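You operate a simulated robot arm through the tools that you are given. There is no shell and no other tool. Be economical: measure what you need, move in short steps, check, and stop when the job is done.

Carry out the task below with a simulated robot arm. There is one attempt and no reset: what you move stays moved.

TASK
Stand the teal stamp booklet under the magnifier's silver lens.
Fine: it is in the teal-knob drawer; shut that after, and swing the lens over the booklet once it stands. Leave the white eraser. Set down upright: teal stamp booklet.

The check looks at the end state, three seconds after you hand in, the way a careful person would. Anything else that was tipped, shoved, dropped, spilled or broken makes it a failure.

THE ROBOT
A 6-joint arm with a two-finger parallel gripper, fixed in place. Base frame: the origin is at the foot of the arm, x ahead of it, y to its left, z up; the work surface is at about z = 770. Lengths are in mm, angles in degrees, forces in N, time in s.
With the tool pointing down near the work surface it reaches from about 240 to 640 mm from the base axis. Its first joint turns from -66.0 to 66.0 degrees. Payload 2.7 kg.
The TCP is the grasp point between the finger pads, 23 mm short of the fingertips. In the tool frame z runs along the fingers and y along their closing line. Largest opening 94 mm; finger width 38, thickness 10; the body of the gripper, 54 by 96 mm, starts 39 mm behind the TCP.
Orientation is told as [roll, pitch, yaw] about the base's x, y, z axes, in that order, counted from this pose: with the fingers straight down and closing along the base's y, the tool's x points along the base's -x, its y along +y and its z along -z.

THE INTERFACE
- The arm moves only by the tool play_rows. Its argument "deltas" is a list of rows, each a list of 7 numbers: the shift along the base's x, y, z in mm, then the turn, a rotation vector about the base's x, y, z in rad, then the opening, from 0 (shut) to 1 (fully open). In form: [[dx, dy, dz, wx, wy, wz, hand], ...]. A call has 1 to 12 rows; each row is the pose to reach, as a shift and turn from the pose commanded when the call began. Rows are played at 5 a second. More than 50 mm and 8.6 degrees between two rows, or a gripper value outside its range, and nothing of the call is played. Where a pose cannot be reached the arm comes as near as it can. A force on the tool above 40 N (or 10 N above the force at the start of the call, whichever is more), or a blocked arm, ends the call early, and 0.2 s more pass. Each finger travels about 45 mm/s and halts on what it meets, pressing with about 27 N; the grip force reading is that of the motor and also rises with nothing between the fingers. The clock runs only during rows and for 0.2 s after the last one: add rows that repeat a pose to give the fingers time. It gives the time, the measured TCP pose, the force on the tool (base axes), the opening and the grip force at its end, in the units of the frame above (readings bear some noise), with the torque about the TCP (base axes, N m) and any sound that the robot's microphone picked up.
- Cameras (640 x 400 px; columns grow to the right, rows downward): "scene" is fixed at [77.3, -434.5, 1401.7]; the picture's right is [0.76, -0.65, 0.00], its down [-0.38, -0.45, -0.81] and it looks along [0.52, 0.61, -0.59] (base axes); focal length 325 px, centre (320, 200). "wrist" rides on the gripper at [86, 16, -74] in the tool frame; the picture's right is [-0.18, 0.98, 0.00], its down [-0.58, -0.11, -0.81] and it looks along [-0.79, -0.15, 0.59] (tool axes); focal length 243 px, centre (320, 200). There is no depth. A picture from a camera that has moved, and an enlarged one, comes with that camera's place and axes in the base frame and with its lens.
- get_image(camera): a new picture of that camera. The clock stands still meanwhile.
- zoom(camera, box): a new picture of the part [left, top, right, bottom] of that camera's present view, enlarged. The clock stands still meanwhile.
- finish_job(): hands the job in; it is judged then, once.

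Go step by step. Nothing tells you positions but the pictures and the camera data: compare them with the known pose of the tool, close in by small moves and look again before you grip or let go. The budget is 120 turns and 64 pictures, counting those below and the enlarged ones. Unless the task says otherwise, let go and move clear before handing in, and close with one line.

The tools are called after "Call:" as name(argument=value, ...) on one line, values as JSON. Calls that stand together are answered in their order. play_rows: Moves the arm, as the interface text tells. Its arguments: {"type":"object","properties":{"deltas":{"type":"array"}},"required":["deltas"]} The other tools are called the same way: get_image (camera) takes a picture; zoom (camera, box) takes an enlarged picture of a part of a camera's view; finish_job () hands the job in.

At the start:

```text
time_s: 0.0
tool_pos: [337.9, 201.0, 1030.8]
tcp_rot: [0.0, 0.0, 0.0]
wrist_force: [0.1, 0.6, -0.1]
ft_torque: [-0.02, 0.0, -0.02]
gripper_width: 93.9
grasp_force: 0.1
```

scene: 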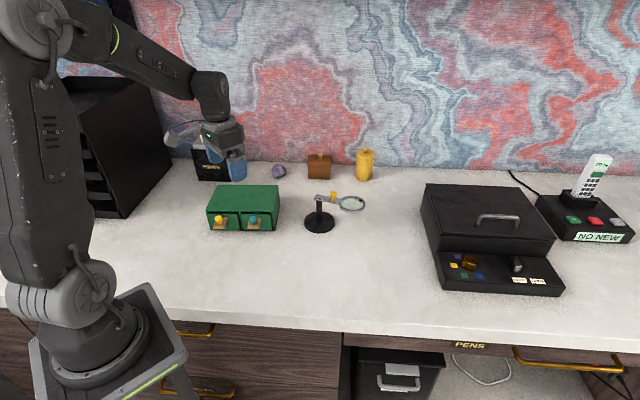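
wrist: 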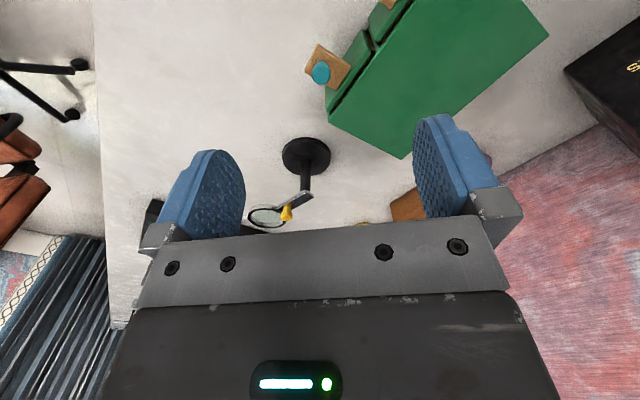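

I see a green two-drawer box (yellow knob left, teal knob right) and a magnifier stand with a swing arm beside it. I'll enlarge both to measure.

Call:
zoom(camera="scene", box=[190, 140, 390, 265])

Call:
zoom(camera="wrist", box=[220, 0, 560, 240])

```text
3.20 times, centred on (290, 202) of scene
camera zoom: at [77.3, -434.5, 1401.7], right [0.76, -0.65, 0.0], down [-0.38, -0.45, -0.81], along [0.52, 0.61, -0.59], focal length 1041 px, centre (416, 192)
```

zoom: 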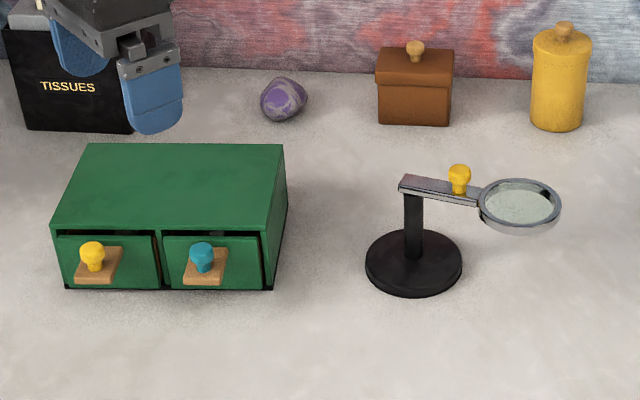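

```text
1.67 times, centred on (390, 120) of wrist
camera zoom: at [250.9, 216.1, 1105.7], right [0.18, 0.98, 0.0], down [0.58, -0.11, 0.81], along [0.79, -0.15, -0.59], focal length 404 px, centre (203, 333)
```

zoom: 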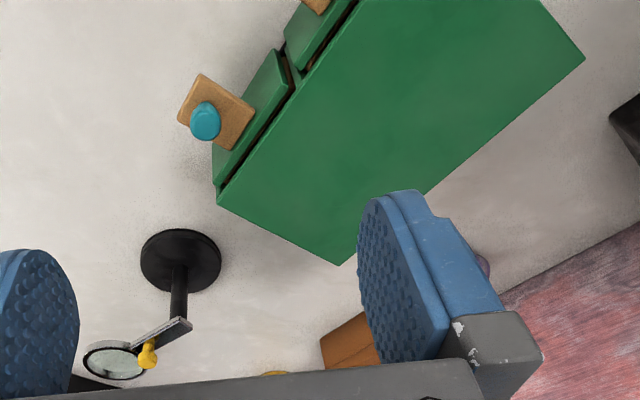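

The magnifier post is near (552,130), its lens near (601,48,868). The teal knob is near (377,193,~835), with the drawer pulling along about (-0.66,-0.75). I'll turn the tool 49° and hover above the knob to look.

Call:
play_rows(deltas=[[6, -1, -17, 0, 0, 0.1425, 1], [13, -3, -34, 0, 0, 0.285, 1], [20, -4, -50, 0, 0, 0.4275, 1], [26, -5, -67, 0, 0, 0.57, 1], [33, -7, -84, 0, 0, 0.7125, 1], [39, -8, -101, 0, 0, 0.855, 1], [39, -8, -101, 0, 0, 0.855, 1]])

Call:
get_image(camera="wrist")

Call:
zoom(camera="scene", box=[190, 140, 390, 265])

```text
time_s: 1.6
tool_pos: [376.4, 192.6, 929.8]
tcp_rot: [0.0, 0.1, 49.1]
wrist_force: [-0.1, -0.4, 0.0]
ft_torque: [-0.04, -0.02, -0.01]
gripper_width: 94.1
grasp_force: 0.1
```

```text
59 pictures are left
camera wrist: at [307.3, 136.7, 1004.6], right [-0.62, 0.78, 0.0], down [0.46, 0.37, 0.81], along [0.63, 0.5, -0.59], focal length 243 px, centre (320, 200)
```

wrist: 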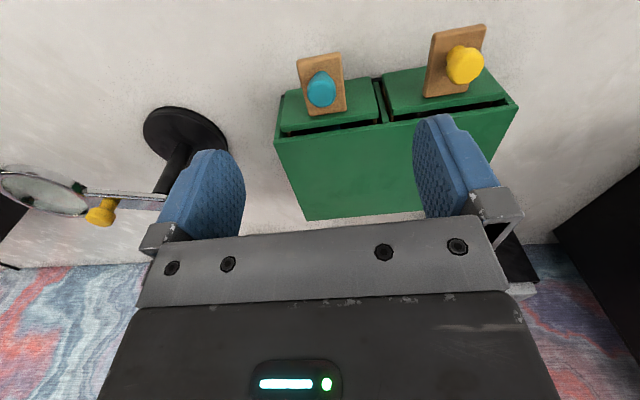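

```text
3.20 times, centred on (290, 202) of scene
camera zoom: at [77.3, -434.5, 1401.7], right [0.76, -0.65, 0.0], down [-0.38, -0.45, -0.81], along [0.52, 0.61, -0.59], focal length 1041 px, centre (416, 192)
```

zoom: 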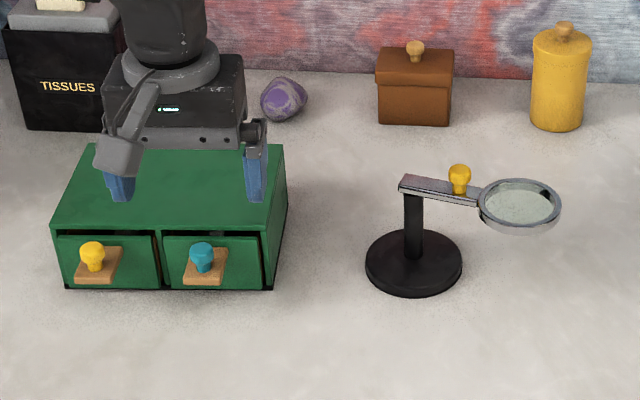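

The teal knob stands on a small wooden slab protruding from the drawer front. The fingers are aligned across it, so I'll descend to straddle the slab.

Call:
play_rows(deltas=[[0, 0, -30, 0, 0, 0, 1], [-1, -1, -60, 0, 0, 0, 1], [-1, -1, -80, 0, 0, 0, 1], [-1, -1, -80, 0, 0, 0, 1]])

Call:
get_image(camera="wrist")

Call:
zoom(camera="scene", box=[190, 160, 310, 235])

```text
time_s: 2.6
tool_pos: [374.5, 193.1, 849.6]
tcp_rot: [0.1, 0.0, 49.1]
wrist_force: [-0.4, -0.4, -0.7]
ft_torque: [-0.01, 0.01, 0.0]
gripper_width: 94.1
grasp_force: 0.0
```

```text
57 pictures are left
camera wrist: at [306.1, 136.5, 924.6], right [-0.62, 0.78, 0.0], down [0.46, 0.37, 0.81], along [0.63, 0.5, -0.59], focal length 243 px, centre (320, 200)
```

wrist: 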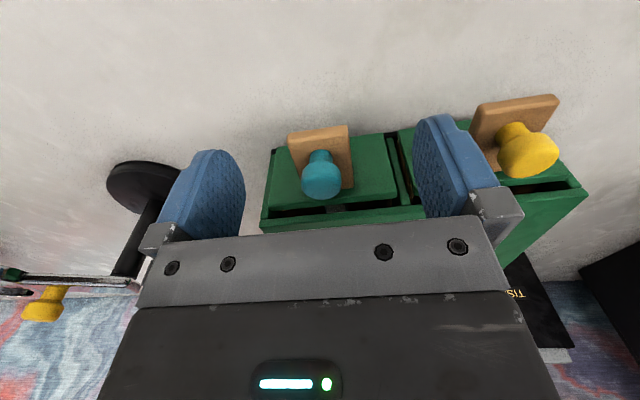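

```text
5.33 times, centred on (250, 198) of scene
camera zoom: at [77.3, -434.5, 1401.7], right [0.76, -0.65, 0.0], down [-0.38, -0.45, -0.81], along [0.52, 0.61, -0.59], focal length 1735 px, centre (693, 213)
```

zoom: 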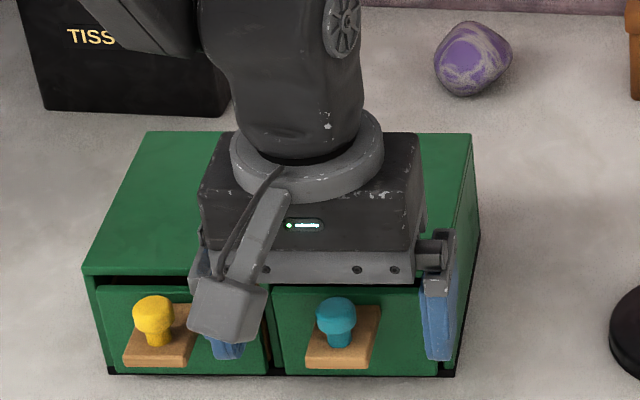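

The fingers are centred sideways on the knob. I'll lower to the slab's height and close.

Call:
play_rows(deltas=[[1, 1, -14, 0, 0, 0, 1], [2, 2, -28, 0, 0, 0, 1], [2, 2, -28, 0, 0, 0, 0.7], [2, 2, -28, 0, 0, 0, 0.3], [2, 2, -28, 0, 0, 0, 0.2], [2, 2, -28, 0, 0, 0, 0.1], [2, 2, -28, 0, 0, 0, 0.0], [2, 2, -28, 0, 0, 0, 0.0]])

Call:
get_image(camera="wrist")

```text
time_s: 4.4
tool_pos: [376.9, 194.0, 820.6]
tcp_rot: [0.1, 0.0, 49.0]
wrist_force: [-5.6, 5.7, 0.2]
ft_torque: [0.14, -0.02, -0.49]
gripper_width: 31.7
grasp_force: 26.8
```

```text
55 pictures are left
camera wrist: at [307.9, 138.5, 896.4], right [-0.62, 0.78, 0.0], down [0.46, 0.37, 0.81], along [0.63, 0.5, -0.59], focal length 243 px, centre (320, 200)
```

wrist: 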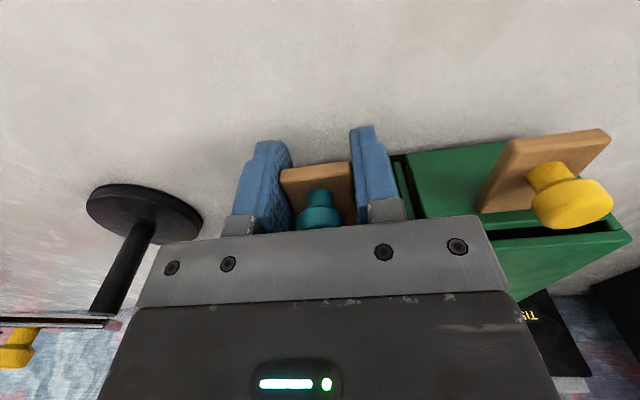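

The slab is gripped at 32 mm. Now I'll pull the drawer out along its axis.

Call:
play_rows(deltas=[[-6, -7, 0, 0, 0, 0, 0], [-13, -15, 0, 0, 0, 0, 0], [-20, -23, 0, 0, 0, 0, 0], [-26, -30, 0, 0, 0, 0, 0], [-33, -38, 0, 0, 0, 0, 0], [-39, -45, 0, 0, 0, 0, 0], [-39, -45, 0, 0, 0, 0, 0]])

Call:
get_image(camera="scene")

```text
time_s: 6.0
tool_pos: [337.2, 148.3, 821.7]
tcp_rot: [0.0, 0.0, 48.9]
wrist_force: [1.3, -1.5, 0.1]
ft_torque: [-0.43, 0.24, 0.22]
gripper_width: 31.7
grasp_force: 27.0
```

```text
54 pictures are left
```

scene: 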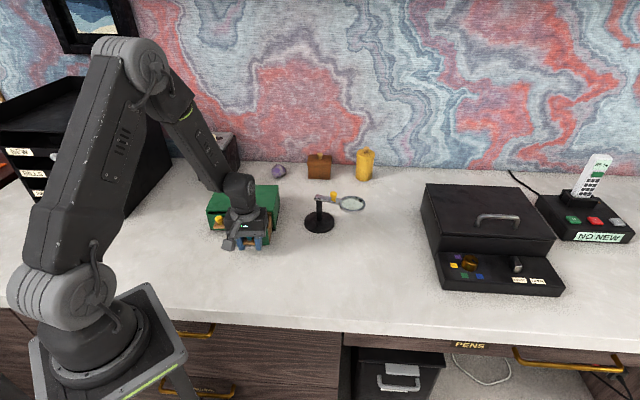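

The drawer slides along easily. I'll pull a little further, then let go, rise and look in.

Call:
play_rows(deltas=[[-7, -8, 0, 0, 0, 0, 0], [-13, -15, 0, 0, 0, 0, 0], [-20, -23, 0, 0, 0, 0, 0], [-20, -23, 0, 0, 0, 0, 0.0]])

```text
time_s: 7.0
tool_pos: [319.8, 127.4, 821.8]
tcp_rot: [0.0, -0.3, 49.1]
wrist_force: [6.3, 9.4, -0.3]
ft_torque: [0.39, -0.34, -0.22]
gripper_width: 32.2
grasp_force: 26.8
```

The pull force shows the drawer has met its end stop after about 87 mm. I'll ease off, release and rise.

Call:
play_rows(deltas=[[2, 2, 0, 0, 0, 0, 0], [2, 2, 0, 0, 0, 0, 0.3], [2, 2, 0, 0, 0, 0, 0.6], [2, 2, 0, 0, 0, 0, 0.9], [2, 2, 0, 0, 0, 0, 0.9], [2, 2, 30, 0, 0, 0, 0.9], [2, 2, 65, 0, 0, 0, 0.9], [2, 2, 100, 0, 0, 0, 1], [2, 2, 140, 0, 0, 0, 1], [2, 2, 140, 0, 0, 0, 1]])

Call:
get_image(camera="wrist")

Call:
zoom(camera="scene", box=[190, 140, 390, 265])

```text
time_s: 9.2
tool_pos: [321.0, 128.9, 963.1]
tcp_rot: [0.1, 0.0, 49.1]
wrist_force: [0.5, 0.5, -0.6]
ft_torque: [0.06, -0.02, -0.01]
gripper_width: 93.9
grasp_force: 0.0
```

```text
53 pictures are left
camera wrist: at [252.3, 72.8, 1037.5], right [-0.62, 0.78, 0.0], down [0.46, 0.37, 0.81], along [0.63, 0.5, -0.59], focal length 243 px, centre (320, 200)
```

wrist: 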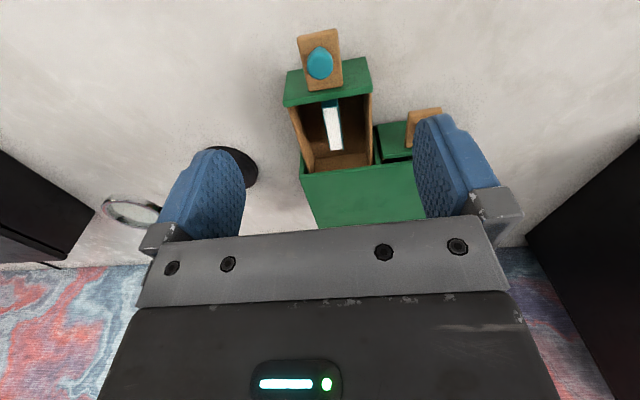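

```text
3.20 times, centred on (290, 202) of scene
camera zoom: at [77.3, -434.5, 1401.7], right [0.76, -0.65, 0.0], down [-0.38, -0.45, -0.81], along [0.52, 0.61, -0.59], focal length 1041 px, centre (416, 192)
```

zoom: 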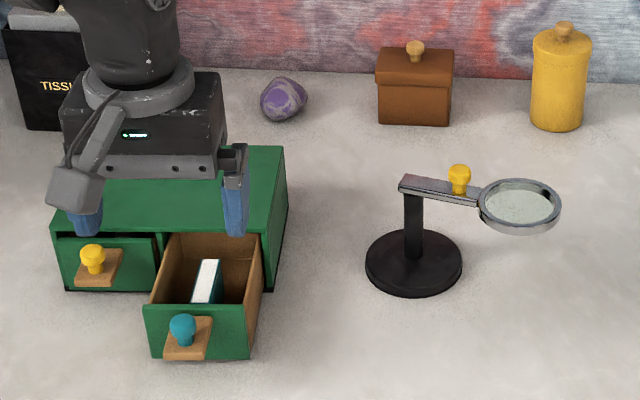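

The drawer is open and a thin book-like thing with a white top stands in it. I'll enlarge to tell booklet from eraser.

Call:
zoom(camera="wrist", box=[270, 20, 400, 190])

Call:
zoom(camera="scene", box=[225, 205, 285, 255])

```text
2.35 times, centred on (335, 105) of wrist
camera zoom: at [252.3, 72.8, 1037.5], right [-0.62, 0.78, 0.0], down [0.46, 0.37, 0.81], along [0.63, 0.5, -0.59], focal length 571 px, centre (285, 424)
```

zoom: 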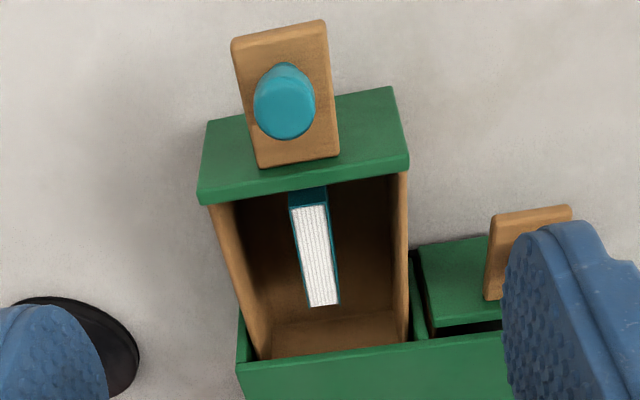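

```text
8.00 times, centred on (255, 230) of scene
camera zoom: at [77.3, -434.5, 1401.7], right [0.76, -0.65, 0.0], down [-0.38, -0.45, -0.81], along [0.52, 0.61, -0.59], focal length 2602 px, centre (840, -40)
```

zoom: 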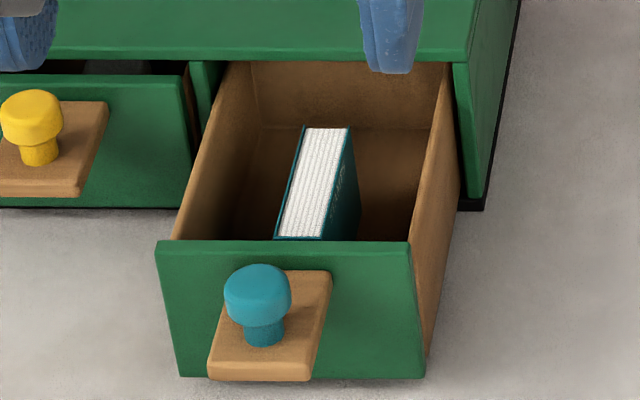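

The teal booklet stands on edge in the drawer, spine towards the front. Its top centre is near (371,184,820), it is about 13 mm thick and about 63 mm long, and it lies along the drawer. I'll hover above it with a narrowed opening.

Call:
play_rows(deltas=[[17, 18, -20, 0, 0, 0, 0.8], [34, 37, -40, 0, 0, 0, 0.6], [50, 55, -60, 0, 0, 0, 0.4], [50, 55, -90, 0, 0, 0, 0.4], [50, 55, -110, 0, 0, 0, 0.4], [50, 55, -110, 0, 0, 0, 0.4]])

Call:
get_image(camera="wrist")

Call:
zoom(camera="scene", box=[210, 180, 300, 255])

```text
time_s: 10.6
tool_pos: [370.4, 182.3, 849.9]
tcp_rot: [0.0, -0.1, 49.1]
wrist_force: [-0.1, 0.5, 0.7]
ft_torque: [-0.03, 0.0, -0.01]
gripper_width: 37.7
grasp_force: 0.1
```

```text
49 pictures are left
camera wrist: at [302.1, 127.1, 926.2], right [-0.62, 0.78, 0.0], down [0.46, 0.37, 0.81], along [0.63, 0.5, -0.59], focal length 243 px, centre (320, 200)
```

wrist: 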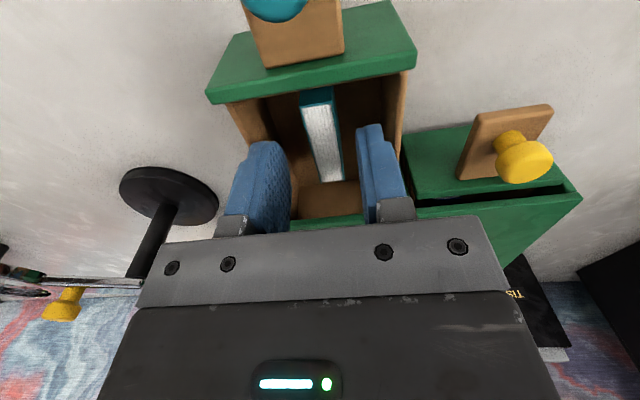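

```text
5.33 times, centred on (255, 218) of scene
camera zoom: at [77.3, -434.5, 1401.7], right [0.76, -0.65, 0.0], down [-0.38, -0.45, -0.81], along [0.52, 0.61, -0.59], focal length 1735 px, centre (667, 107)
```

zoom: 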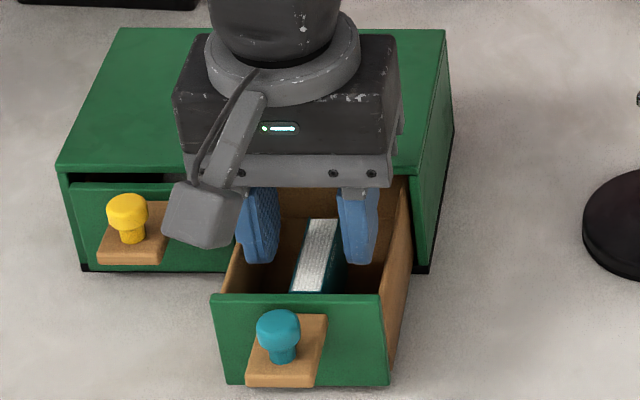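

Estimates agree: the book centre is about 5 mm forward and 1 mm left of the TCP. I'll correct, descend into the drawer, and close on it.

Call:
play_rows(deltas=[[2, 4, -10, 0, 0, 0, 0.35], [2, 4, -25, 0, 0, 0, 0.35], [2, 4, -40, 0, 0, 0, 0.35], [2, 4, -40, 0, 0, 0, 0.35]])

Call:
get_image(camera="wrist")

```text
time_s: 11.6
tool_pos: [373.1, 187.4, 811.9]
tcp_rot: [0.0, 0.1, 49.0]
wrist_force: [0.7, 0.3, -0.8]
ft_torque: [0.0, 0.0, 0.0]
gripper_width: 33.1
grasp_force: 0.1
```

```text
47 pictures are left
camera wrist: at [304.0, 131.5, 886.4], right [-0.62, 0.78, 0.0], down [0.46, 0.37, 0.81], along [0.63, 0.5, -0.59], focal length 243 px, centre (320, 200)
```

wrist: 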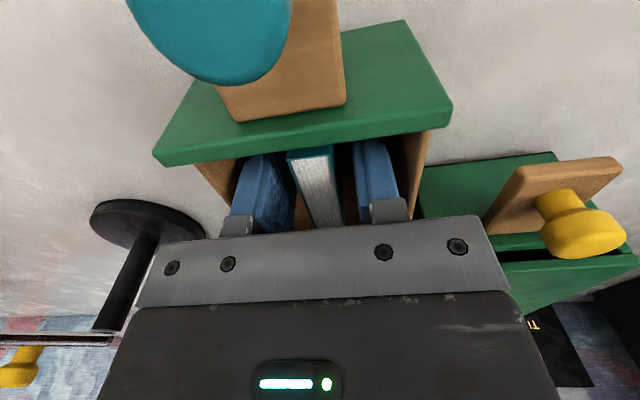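

The booklet is centred between the fingers with no contact. I'll close, then lift clear.

Call:
play_rows(deltas=[[0, 0, 0, 0, 0, 0, 0.2], [0, 0, 0, 0, 0, 0, 0.05], [0, 0, 0, 0, 0, 0, 0.0], [0, 0, 0, 0, 0, 0, 0.0], [0, 0, 20, 0, 0, 0, 0], [0, 0, 50, 0, 0, 0, 0], [0, 0, 90, 0, 0, 0, 0], [0, 0, 130, 0, 0, 0, 0], [0, 0, 130, 0, 0, 0, 0]])

Call:
get_image(camera="wrist")

Call:
zoom(camera="scene", box=[200, 140, 300, 255])

```text
time_s: 13.6
tool_pos: [372.8, 187.6, 942.9]
tcp_rot: [0.0, 0.1, 49.0]
wrist_force: [0.3, -0.8, 0.0]
ft_torque: [0.0, 0.01, -0.05]
gripper_width: 15.0
grasp_force: 27.0
```

```text
46 pictures are left
camera wrist: at [304.5, 130.9, 1018.2], right [-0.62, 0.78, 0.0], down [0.46, 0.37, 0.81], along [0.63, 0.5, -0.59], focal length 243 px, centre (320, 200)
```

wrist: 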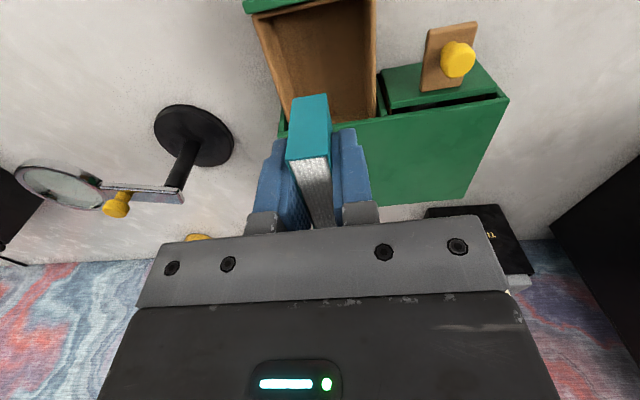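

```text
3.48 times, centred on (250, 198) of scene
camera zoom: at [77.3, -434.5, 1401.7], right [0.76, -0.65, 0.0], down [-0.38, -0.45, -0.81], along [0.52, 0.61, -0.59], focal length 1131 px, centre (564, 209)
```

zoom: 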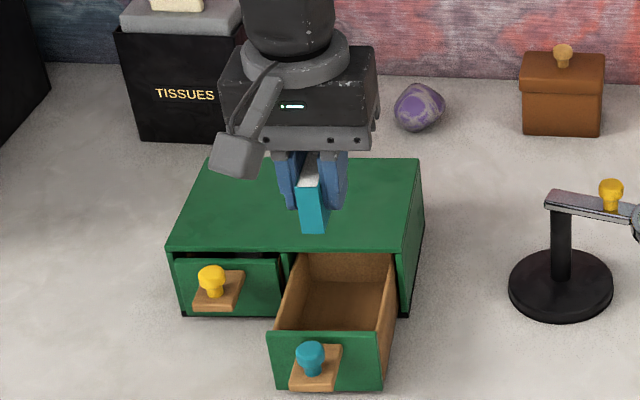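

The booklet is held at 15 mm, in the posture it had in the drawer. I'll carry it to a clear spot on the lens's swing circle, about (505,48), turning back to yaw 0 on the way.

Call:
play_rows(deltas=[[22, -23, 0, 0, 0, -0.1425, 0], [44, -46, 0, 0, 0, -0.285, 0], [66, -70, 0, 0, 0, -0.4275, 0], [88, -93, 0, 0, 0, -0.57, 0], [110, -116, 0, 0, 0, -0.7125, 0], [132, -139, 0, 0, 0, -0.855, 0], [132, -139, 0, 0, 0, -0.855, 0]])

Call:
get_image(camera="wrist")

Call:
zoom(camera="scene", box=[260, 130, 400, 260])

```text
time_s: 15.2
tool_pos: [504.0, 47.2, 941.4]
tcp_rot: [0.1, 0.0, -0.2]
wrist_force: [-0.7, -0.3, -0.5]
ft_torque: [0.0, 0.01, 0.01]
gripper_width: 14.8
grasp_force: 26.8
```

```text
44 pictures are left
camera wrist: at [417.8, 62.4, 1017.5], right [0.19, 0.98, 0.0], down [0.58, -0.11, 0.81], along [0.79, -0.15, -0.59], focal length 243 px, centre (320, 200)
```

wrist: 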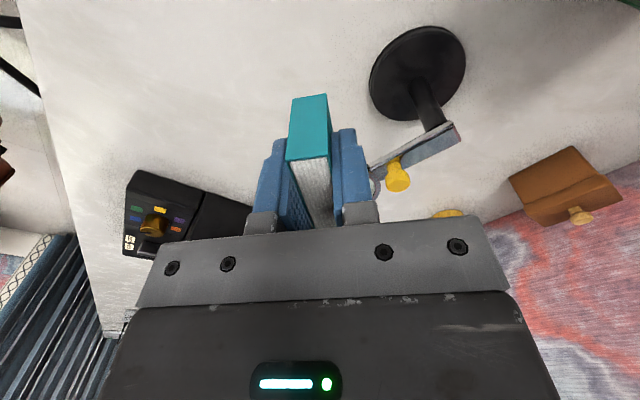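

```text
3.08 times, centred on (330, 195) of scene
camera zoom: at [77.3, -434.5, 1401.7], right [0.76, -0.65, 0.0], down [-0.38, -0.45, -0.81], along [0.52, 0.61, -0.59], focal length 1001 px, centre (289, 215)
```

zoom: 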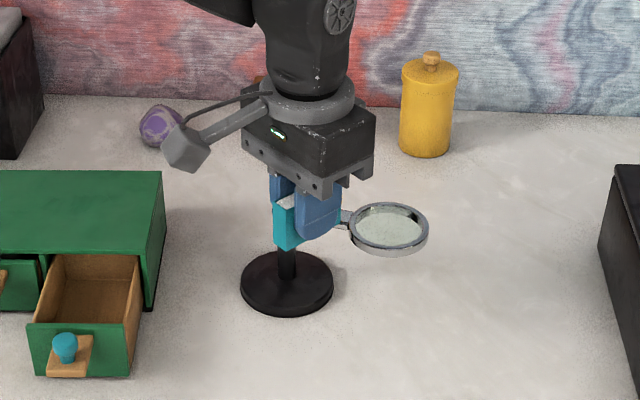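

The booklet hangs straight, and the spot below is clear of the magnifier base and lens. I'll lower most of the way.

Call:
play_rows(deltas=[[1, 0, -35, 0, 0, 0, 0], [1, 0, -70, 0, 0, 0, 0], [1, 0, -105, 0, 0, 0, 0], [1, 0, -120, 0, 0, 0, 0], [1, 0, -120, 0, 0, 0, 0]])

Call:
get_image(camera="wrist")

Call:
zoom(camera="scene", box=[270, 160, 390, 250])

```text
time_s: 16.4
tool_pos: [505.4, 48.1, 821.8]
tcp_rot: [0.0, -0.1, 0.0]
wrist_force: [-0.1, -0.5, -0.4]
ft_torque: [-0.01, -0.01, -0.01]
gripper_width: 14.8
grasp_force: 27.0
```

```text
42 pictures are left
camera wrist: at [418.9, 63.7, 896.5], right [0.18, 0.98, 0.0], down [0.58, -0.11, 0.81], along [0.79, -0.15, -0.59], focal length 243 px, centre (320, 200)
```

wrist: 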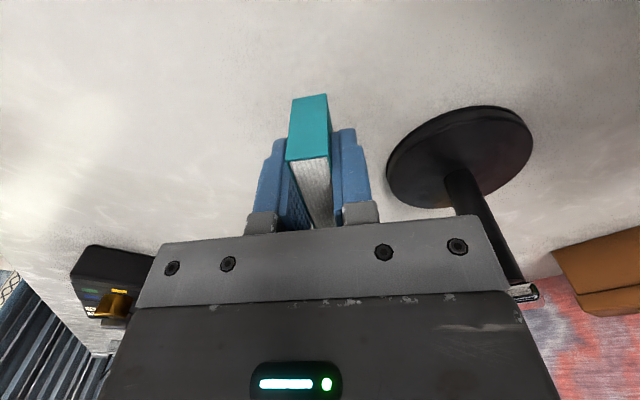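

```text
4.44 times, centred on (330, 205) of scene
camera zoom: at [77.3, -434.5, 1401.7], right [0.76, -0.65, 0.0], down [-0.38, -0.45, -0.81], along [0.52, 0.61, -0.59], focal length 1446 px, centre (276, 178)
```

zoom: 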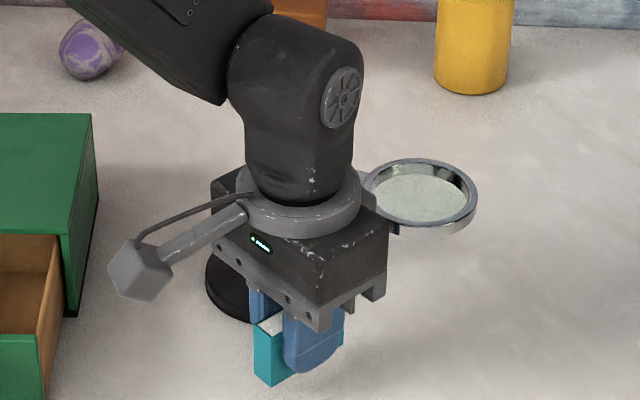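

Its bottom edge is now roughly 15–20 mm above the table. I'll go down in small steps, watching the force.

Call:
play_rows(deltas=[[0, 0, -4, 0, 0, 0, 0], [0, 0, -8, 0, 0, 0, 0], [0, 0, -11, 0, 0, 0, 0], [0, 0, -11, 0, 0, 0, 0]])

```text
time_s: 17.4
tool_pos: [503.9, 48.2, 811.4]
tcp_rot: [0.0, 0.0, -0.1]
wrist_force: [-0.3, 0.4, -0.2]
ft_torque: [-0.04, 0.0, -0.01]
gripper_width: 14.9
grasp_force: 27.4
```

Call:
play_rows(deltas=[[0, 0, -2, 0, 0, 0, 0], [0, 0, -4, 0, 0, 0, 0], [0, 0, -4, 0, 0, 0, 0]])

```text
time_s: 18.2
tool_pos: [505.5, 48.4, 807.0]
tcp_rot: [0.0, -0.1, -0.1]
wrist_force: [-0.4, -0.2, -0.8]
ft_torque: [0.03, -0.02, -0.01]
gripper_width: 15.2
grasp_force: 27.2
```

No contact yet at 807; I continue in 1–2 mm steps.

Call:
play_rows(deltas=[[0, 0, -1, 0, 0, 0, 0], [0, 0, -2, 0, 0, 0, 0], [0, 0, -2, 0, 0, 0, 0]])

Call:
zoom(camera="scene", box=[295, 205, 365, 250])

```text
time_s: 19.0
tool_pos: [505.6, 48.0, 804.3]
tcp_rot: [0.1, 0.0, 0.0]
wrist_force: [-0.3, -0.7, -0.1]
ft_torque: [0.0, 0.0, 0.02]
gripper_width: 15.0
grasp_force: 26.8
```

```text
8.89 times, centred on (330, 228) of scene
camera zoom: at [77.3, -434.5, 1401.7], right [0.76, -0.65, 0.0], down [-0.38, -0.45, -0.81], along [0.52, 0.61, -0.59], focal length 2892 px, centre (231, -44)
```

zoom: 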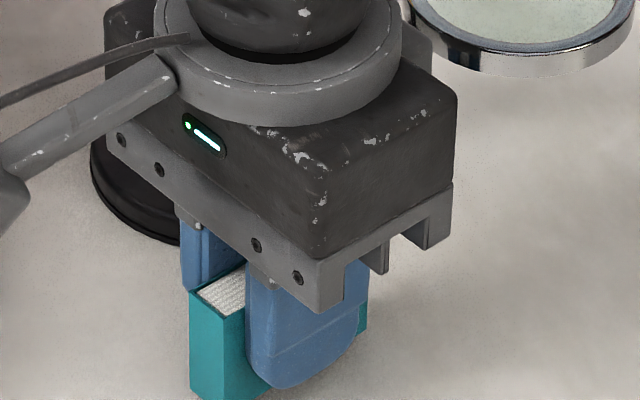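

Still free of the table. I keep lowering gently by 1 mm steps.

Call:
play_rows(deltas=[[0, 0, -1, 0, 0, 0, 0], [0, 0, -2, 0, 0, 0, 0], [0, 0, -2, 0, 0, 0, 0]])

Call:
zoom(camera="scene", box=[300, 225, 360, 262])

```text
time_s: 19.8
tool_pos: [504.4, 47.2, 803.1]
tcp_rot: [0.1, 0.0, 0.0]
wrist_force: [1.0, -0.1, -0.7]
ft_torque: [0.01, 0.01, -0.02]
gripper_width: 15.0
grasp_force: 26.7
```

```text
10.67 times, centred on (330, 244) of scene
camera zoom: at [77.3, -434.5, 1401.7], right [0.76, -0.65, 0.0], down [-0.38, -0.45, -0.81], along [0.52, 0.61, -0.59], focal length 3470 px, centre (213, -264)
```

zoom: 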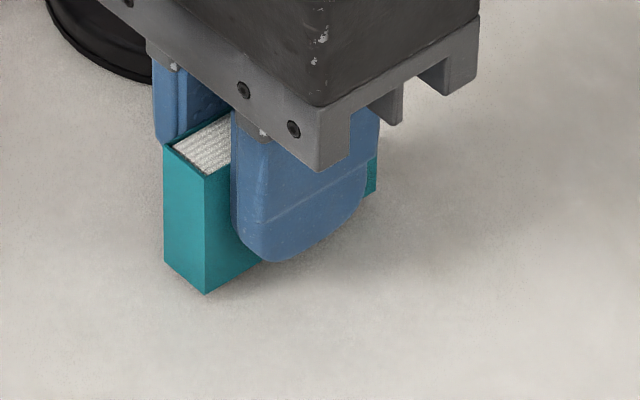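

The bottom is within a couple of millimetres of the table. Two more small steps.

Call:
play_rows(deltas=[[0, 0, -0.7, 0, 0, 0, 0], [0, 0, -1.5, 0, 0, 0, 0], [0, 0, -1.5, 0, 0, 0, 0]])

```text
time_s: 20.6
tool_pos: [504.7, 46.9, 801.4]
tcp_rot: [0.0, 0.0, 0.0]
wrist_force: [0.0, 0.1, 0.1]
ft_torque: [0.01, -0.04, -0.02]
gripper_width: 14.9
grasp_force: 27.0
```

Call:
play_rows(deltas=[[0, 0, -0.7, 0, 0, 0, 0], [0, 0, -1.5, 0, 0, 0, 0], [0, 0, -1.5, 0, 0, 0, 0]])

```text
time_s: 21.4
tool_pos: [505.1, 47.8, 799.8]
tcp_rot: [0.0, 0.1, 0.0]
wrist_force: [0.6, -0.3, -0.4]
ft_torque: [0.0, 0.02, 0.01]
gripper_width: 14.9
grasp_force: 27.2
```

Call:
play_rows(deltas=[[0, 0, -0.7, 0, 0, 0, 0], [0, 0, -1.5, 0, 0, 0, 0], [0, 0, -1.5, 0, 0, 0, 0]])

Call:
zoom(camera="scene", box=[300, 225, 360, 262])

```text
time_s: 22.2
tool_pos: [506.1, 48.1, 800.0]
tcp_rot: [-0.1, -0.1, 0.0]
wrist_force: [-5.7, -0.1, 15.5]
ft_torque: [-0.04, 0.22, 0.03]
gripper_width: 15.1
grasp_force: 26.9
```

```text
10.67 times, centred on (330, 244) of scene
camera zoom: at [77.0, -434.6, 1401.7], right [0.76, -0.65, 0.0], down [-0.38, -0.45, -0.81], along [0.52, 0.61, -0.59], focal length 3470 px, centre (213, -264)
```

zoom: 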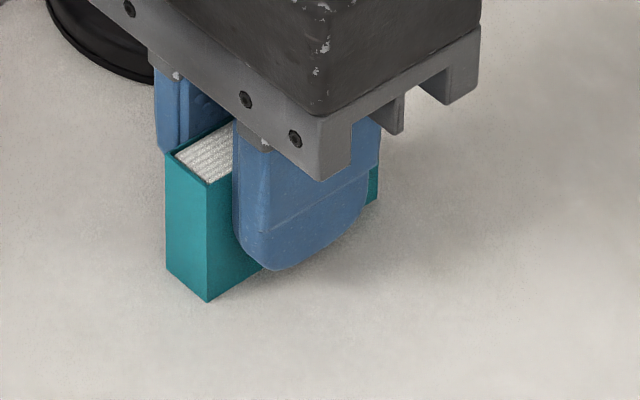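

Contact with the table: 15 N upward. I'll ease up 1 mm, open gently, and rise straight.

Call:
play_rows(deltas=[[0, 0, 1, 0, 0, 0, 0], [0, 0, 1, 0, 0, 0, 0.2], [0, 0, 1, 0, 0, 0, 0.3], [0, 0, 1, 0, 0, 0, 0.4], [0, 0, 1, 0, 0, 0, 0.4], [0, 0, 20, 0, 0, 0, 0.4], [0, 0, 50, 0, 0, 0, 0.4], [0, 0, 95, 0, 0, 0, 0.4], [0, 0, 140, 0, 0, 0, 0.4], [0, 0, 140, 0, 0, 0, 0.4]])

Call:
get_image(camera="wrist")

Call:
zoom(camera="scene", box=[220, 150, 390, 260])

```text
time_s: 24.4
tool_pos: [503.0, 49.7, 939.8]
tcp_rot: [-0.1, -0.1, 0.0]
wrist_force: [1.1, -1.1, 0.3]
ft_torque: [0.0, -0.01, 0.0]
gripper_width: 37.5
grasp_force: 0.0
```

```text
37 pictures are left
camera wrist: at [417.6, 64.3, 1014.5], right [0.18, 0.98, 0.0], down [0.58, -0.11, 0.81], along [0.79, -0.15, -0.59], focal length 243 px, centre (320, 200)
```

wrist: 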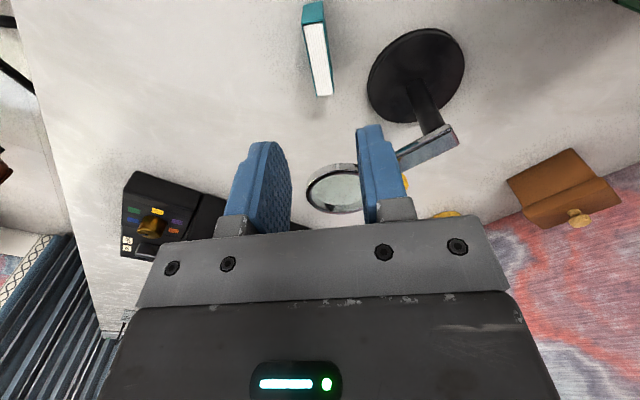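

```text
3.64 times, centred on (305, 205) of scene
camera zoom: at [77.3, -434.5, 1401.7], right [0.76, -0.65, 0.0], down [-0.38, -0.45, -0.81], along [0.52, 0.61, -0.59], focal length 1183 px, centre (374, 182)
```

zoom: 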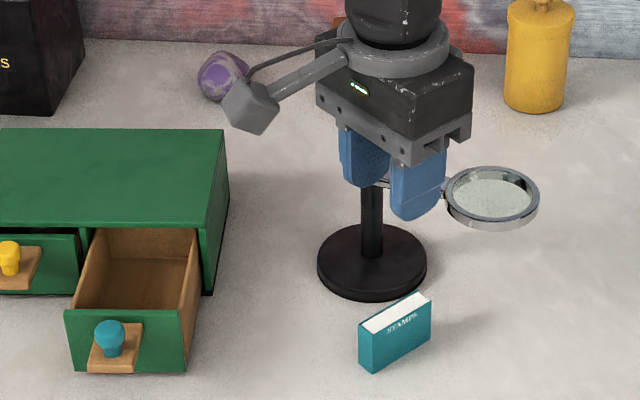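

The booklet stands upright, "STAMPS" the right way up. Next I'll go back above the teal knob to shut the drawer.

Call:
play_rows(deltas=[[-30, 13, 0, 0, 0, 0.1425, 0.4], [-60, 26, 0, 0, 0, 0.285, 0.6], [-90, 39, 0, 0, 0, 0.4275, 0.8], [-121, 53, 0, 0, 0, 0.57, 1], [-152, 66, 0, 0, 0, 0.7125, 1], [-183, 79, 0, 0, 0, 0.855, 1], [-183, 79, -40, 0, 0, 0.855, 1], [-183, 79, -70, 0, 0, 0.855, 1], [-183, 79, -70, 0, 0, 0.855, 1]])

Call:
get_image(camera="wrist")

```text
time_s: 26.4
tool_pos: [321.5, 126.1, 867.8]
tcp_rot: [0.0, 0.0, 49.0]
wrist_force: [-0.4, -0.1, -0.8]
ft_torque: [0.0, -0.01, -0.01]
gripper_width: 93.9
grasp_force: 0.1
```

```text
35 pictures are left
camera wrist: at [253.8, 71.0, 942.2], right [-0.62, 0.78, 0.0], down [0.46, 0.37, 0.81], along [0.63, 0.5, -0.59], focal length 243 px, centre (320, 200)
```

wrist: 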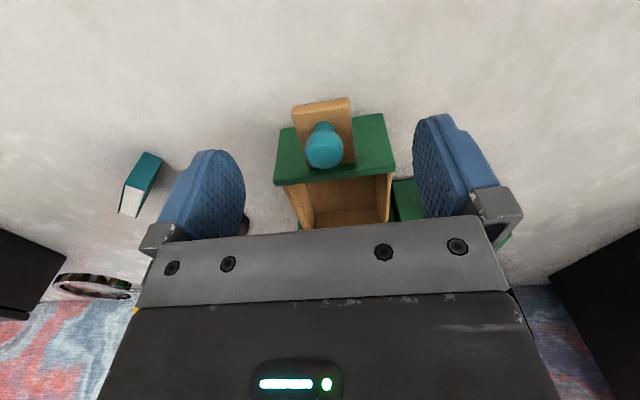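

The knob is centred. I'll lower and grip the slab again.

Call:
play_rows(deltas=[[-1, 1, -25, 0, 0, 0, 1], [-1, 1, -46, 0, 0, 0, 1], [-1, 1, -46, 0, 0, 0, 0.6], [-1, 1, -46, 0, 0, 0, 0.3], [-1, 1, -46, 0, 0, 0, 0.1], [-1, 1, -46, 0, 0, 0, 0], [-1, 1, -46, 0, 0, 0, 0], [-1, 1, -46, 0, 0, 0, 0]])

```text
time_s: 28.2
tool_pos: [322.2, 129.8, 822.9]
tcp_rot: [0.1, 0.0, 48.9]
wrist_force: [-3.2, 3.6, -0.9]
ft_torque: [0.12, -0.08, -0.07]
gripper_width: 31.7
grasp_force: 27.0
```

Gripped. Pushing the drawer back in by about 83 mm along its axis.

Call:
play_rows(deltas=[[7, 8, 0, 0, 0, 0, 0], [14, 16, 0, 0, 0, 0, 0], [21, 24, 0, 0, 0, 0, 0], [28, 32, 0, 0, 0, 0, 0], [35, 40.5, 0, 0, 0, 0, 0], [42, 48.5, 0, 0, 0, 0, 0], [49, 56.5, 0, 0, 0, 0, 0], [54, 62.5, 0, 0, 0, 0, 0], [54, 62.5, 0, 0, 0, 0, 0]])

```text
time_s: 30.2
tool_pos: [376.1, 190.3, 822.3]
tcp_rot: [0.0, 0.0, 48.9]
wrist_force: [2.0, -1.4, 0.6]
ft_torque: [-0.55, 0.43, 0.43]
gripper_width: 31.7
grasp_force: 27.1
```

Call:
play_rows(deltas=[[1, 1.2, 0, 0, 0, 0, 0], [2, 2.3, 0, 0, 0, 0, 0], [3, 3.5, 0, 0, 0, 0, 0], [3, 3.5, 0, 0, 0, 0, 0]])

Call:
zoom(camera="scene", box=[190, 150, 310, 245])

```text
time_s: 31.2
tool_pos: [377.4, 193.0, 823.1]
tcp_rot: [0.1, 0.2, 49.0]
wrist_force: [-7.7, -21.5, 10.2]
ft_torque: [-0.07, 0.0, 0.54]
gripper_width: 31.8
grasp_force: 27.1
```

```text
4.21 times, centred on (250, 198) of scene
camera zoom: at [77.0, -435.1, 1401.5], right [0.76, -0.65, 0.0], down [-0.38, -0.45, -0.81], along [0.52, 0.61, -0.59], focal length 1370 px, centre (615, 210)
```

zoom: 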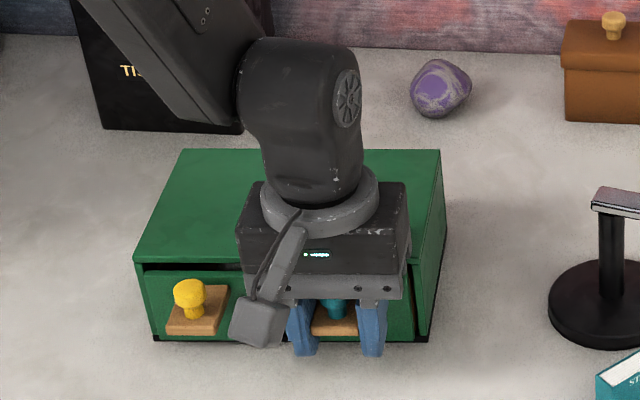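

A 23 N push back at the original position: the drawer is shut. I'll ease off, release and rise.

Call:
play_rows(deltas=[[-1.5, -1.8, 0, 0, 0, 0, 0], [-1.5, -1.8, 0, 0, 0, 0, 0.3], [-1.5, -1.8, 0, 0, 0, 0, 0.6], [-1.5, -1.8, 0, 0, 0, 0, 0.9], [-1.5, -1.8, 0, 0, 0, 0, 0.9], [-1.5, -1.8, 30, 0, 0, 0, 0.9], [-1.5, -1.8, 70, 0, 0, 0, 0.9], [-1.5, -1.8, 115, 0, 0, 0, 0.9], [-1.5, -1.8, 155, 0, 0, 0, 0.9], [-1.5, -1.8, 155, 0, 0, 0, 0.9]])

Call:
get_image(camera="wrist")

Call:
zoom(camera="scene", box=[190, 140, 390, 265])

```text
time_s: 33.4
tool_pos: [377.2, 192.6, 978.9]
tcp_rot: [0.0, 0.0, 49.0]
wrist_force: [0.5, -0.4, 0.7]
ft_torque: [0.02, 0.02, -0.01]
gripper_width: 84.6
grasp_force: 0.0
```

```text
33 pictures are left
camera wrist: at [307.9, 136.5, 1053.5], right [-0.62, 0.78, 0.0], down [0.46, 0.37, 0.81], along [0.63, 0.5, -0.59], focal length 243 px, centre (320, 200)
```

wrist: 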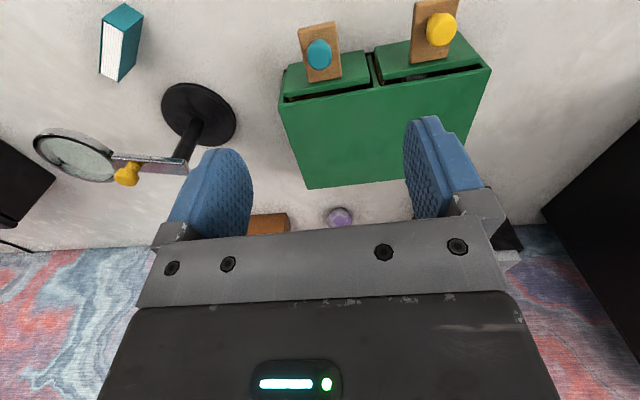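

```text
3.20 times, centred on (290, 202) of scene
camera zoom: at [77.3, -434.5, 1401.7], right [0.76, -0.65, 0.0], down [-0.38, -0.45, -0.81], along [0.52, 0.61, -0.59], focal length 1041 px, centre (416, 192)
```

zoom: 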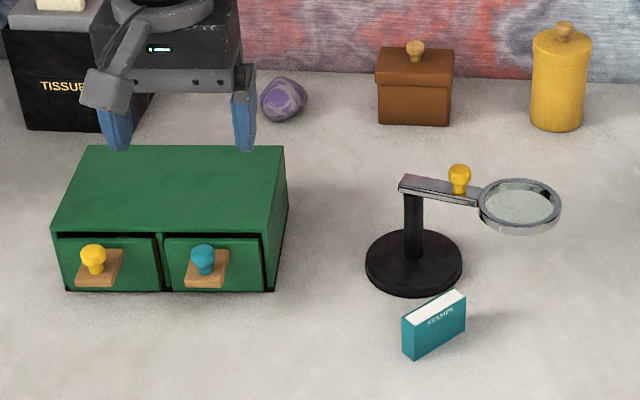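

The drawer is shut as it was at first, and the booklet stands. The magnifier's yellow knob is near (577,96,885), so I'll hover above it, turned to about yaw -35°.

Call:
play_rows(deltas=[[18, -9, 0, 0, 0, -0.1333, 0.9], [36, -18, 0, 0, 0, -0.2666, 0.9], [54, -26, 0, 0, 0, -0.4, 0.8], [72, -35, 0, 0, 0, -0.5332, 0.8], [90, -44, 0, 0, 0, -0.6665, 0.7], [108, -53, 0, 0, 0, -0.7998, 0.7], [126, -62, 0, 0, 0, -0.9331, 0.6], [145, -70, 0, 0, 0, -1.0664, 0.6], [163, -79, 0, 0, 0, -1.2, 0.6], [182, -88, 0, 0, 0, -1.333, 0.6], [199, -97, 0, 0, 0, -1.466, 0.6], [199, -97, -15, 0, 0, -1.466, 0.6]])

Call:
get_image(camera="wrist")

Call:
zoom(camera="scene", box=[280, 130, 400, 260])

```text
time_s: 36.0
tool_pos: [576.5, 96.1, 962.7]
tcp_rot: [0.0, 0.0, -35.1]
wrist_force: [0.0, 0.9, 0.1]
ft_torque: [0.01, -0.03, 0.02]
gripper_width: 56.4
grasp_force: 0.0
```

```text
31 pictures are left
camera wrist: at [514.8, 157.1, 1037.3], right [0.72, 0.7, 0.0], down [0.41, -0.42, 0.81], along [0.56, -0.58, -0.59], focal length 243 px, centre (320, 200)
```

wrist: 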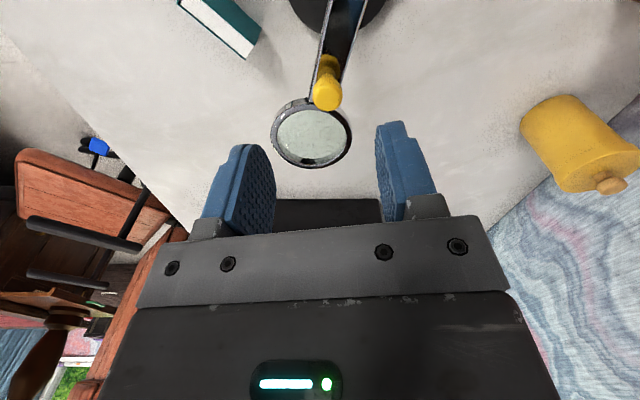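

```text
3.08 times, centred on (340, 195) of scene
camera zoom: at [77.3, -434.5, 1401.7], right [0.76, -0.65, 0.0], down [-0.38, -0.45, -0.81], along [0.52, 0.61, -0.59], focal length 1001 px, centre (258, 215)
```

zoom: 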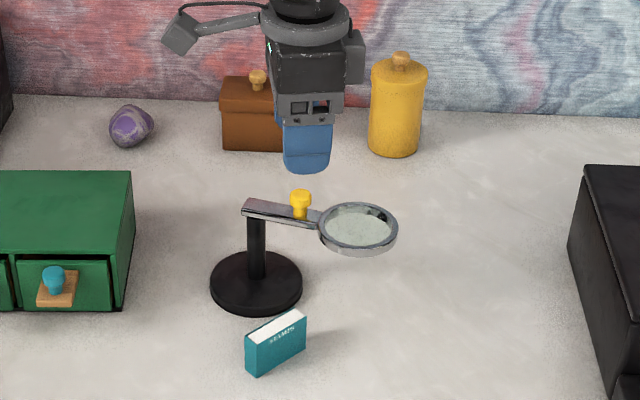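

The knob is almost under the TCP at about (578.5,97). I'll lower until the fingertips are around the cap.

Call:
play_rows(deltas=[[1, 0, -25, 0, 0, 0, 0.6], [2, 1, -50, 0, 0, 0, 0.6], [2, 1, -62, 0, 0, 0, 0.6], [2, 1, -62, 0, 0, 0, 0.6]])

Call:
get_image(camera="wrist")

Call:
zoom(camera="scene", box=[300, 160, 380, 225])

```text
time_s: 37.0
tool_pos: [577.7, 95.6, 901.5]
tcp_rot: [0.0, 0.0, -35.0]
wrist_force: [0.3, 0.6, -0.2]
ft_torque: [-0.06, 0.01, 0.03]
gripper_width: 56.4
grasp_force: 0.1
```

```text
29 pictures are left
camera wrist: at [516.1, 157.9, 975.5], right [0.71, 0.7, 0.0], down [0.41, -0.42, 0.81], along [0.56, -0.58, -0.59], focal length 243 px, centre (320, 200)
```

wrist: 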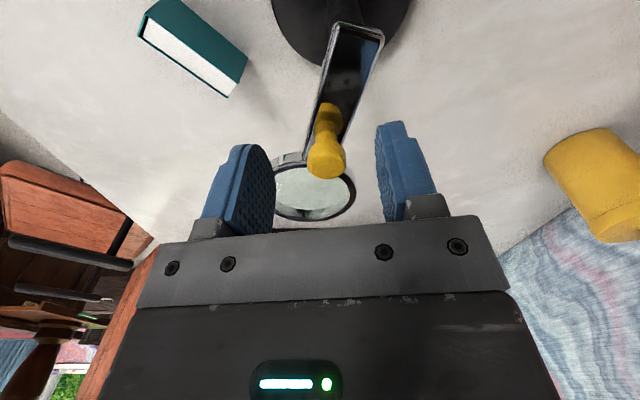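

```text
6.15 times, centred on (340, 192) of scene
camera zoom: at [77.3, -434.5, 1401.7], right [0.76, -0.65, 0.0], down [-0.38, -0.45, -0.81], along [0.52, 0.61, -0.59], focal length 2002 px, centre (197, 246)
```

zoom: 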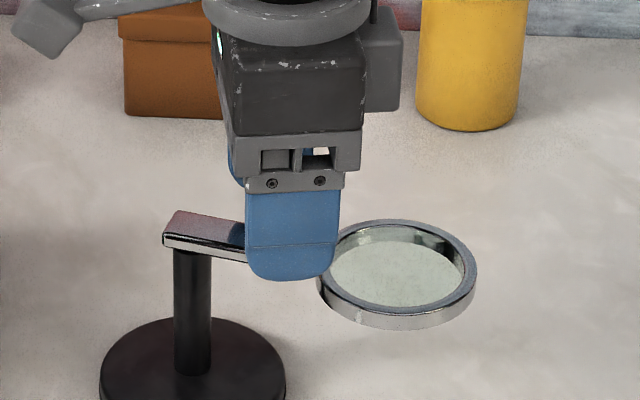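

The knob sits midway between the fingers. I'll drop 2 mm more, keeping the tips above the arm, and close.

Call:
play_rows(deltas=[[0, 1, -2, 0, 0, 0, 0.5], [0, 1, -2, 0, 0, 0, 0.35], [0, 1, -2, 0, 0, 0, 0.2], [0, 1, -2, 0, 0, 0, 0.1], [0, 1, -2, 0, 0, 0, 0], [0, 1, -2, 0, 0, 0, 0]])

Call:
get_image(camera="wrist")

```text
time_s: 38.4
tool_pos: [577.4, 97.0, 899.1]
tcp_rot: [0.1, 0.0, -35.0]
wrist_force: [0.0, 0.8, 0.8]
ft_torque: [-0.02, 0.16, -0.05]
gripper_width: 19.2
grasp_force: 27.1
```

```text
27 pictures are left
camera wrist: at [516.0, 159.1, 973.7], right [0.71, 0.7, 0.0], down [0.41, -0.42, 0.81], along [0.56, -0.58, -0.59], focal length 243 px, centre (320, 200)
```

wrist: 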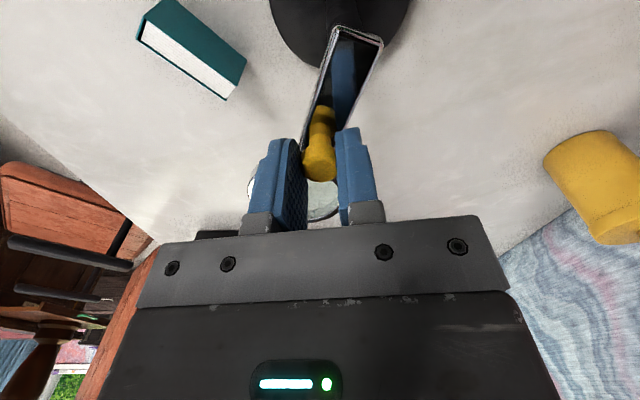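

The knob is held. I'll loosen slightly so it is only caged (no drag on the stand), align the fingers with the lens arm, and begin the swing in a short test.

Call:
play_rows(deltas=[[0, 0, 0, 0, 0, 0, 0.25], [0, 0, 0, 0, 0, -0.12, 0.25], [0, 0, 0, 0, 0, -0.24, 0.25], [0, 0, 0, 0, 0, -0.36, 0.25], [-4.9, -3.0, 0, 0, 0, -0.5, 0.25], [-10, -5.3, 0, 0, 0, -0.64, 0.25], [-10, -5.3, 0, 0, 0, -0.64, 0.25]])

Call:
get_image(camera="wrist")

Call:
zoom(camera="scene", box=[280, 150, 400, 260])

```text
time_s: 40.0
tool_pos: [568.0, 92.8, 897.1]
tcp_rot: [0.0, -0.1, -71.8]
wrist_force: [-0.2, -0.1, 0.0]
ft_torque: [0.01, 0.01, 0.0]
gripper_width: 23.6
grasp_force: 0.1
```

```text
26 pictures are left
camera wrist: at [556.1, 178.1, 973.1], right [0.99, 0.13, 0.0], down [0.08, -0.59, 0.81], along [0.11, -0.8, -0.59], focal length 243 px, centre (320, 200)
```

wrist: 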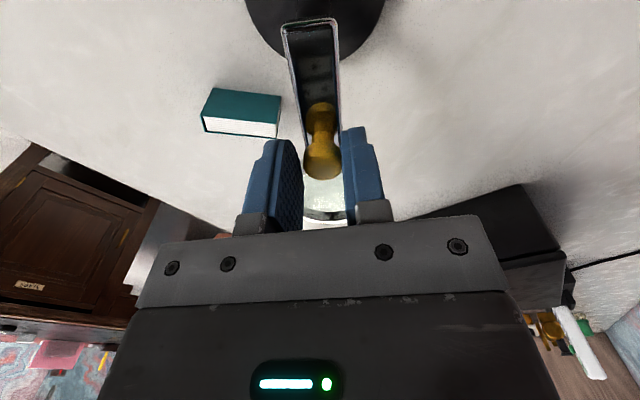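

```text
3.64 times, centred on (340, 205) of scene
camera zoom: at [77.3, -434.5, 1401.7], right [0.76, -0.65, 0.0], down [-0.38, -0.45, -0.81], along [0.52, 0.61, -0.59], focal length 1183 px, centre (247, 182)
```

zoom: 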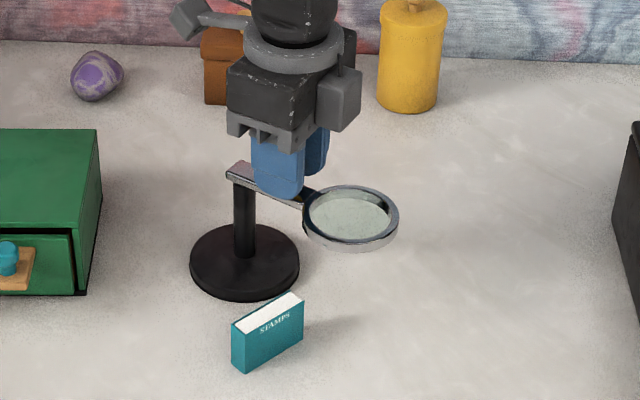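

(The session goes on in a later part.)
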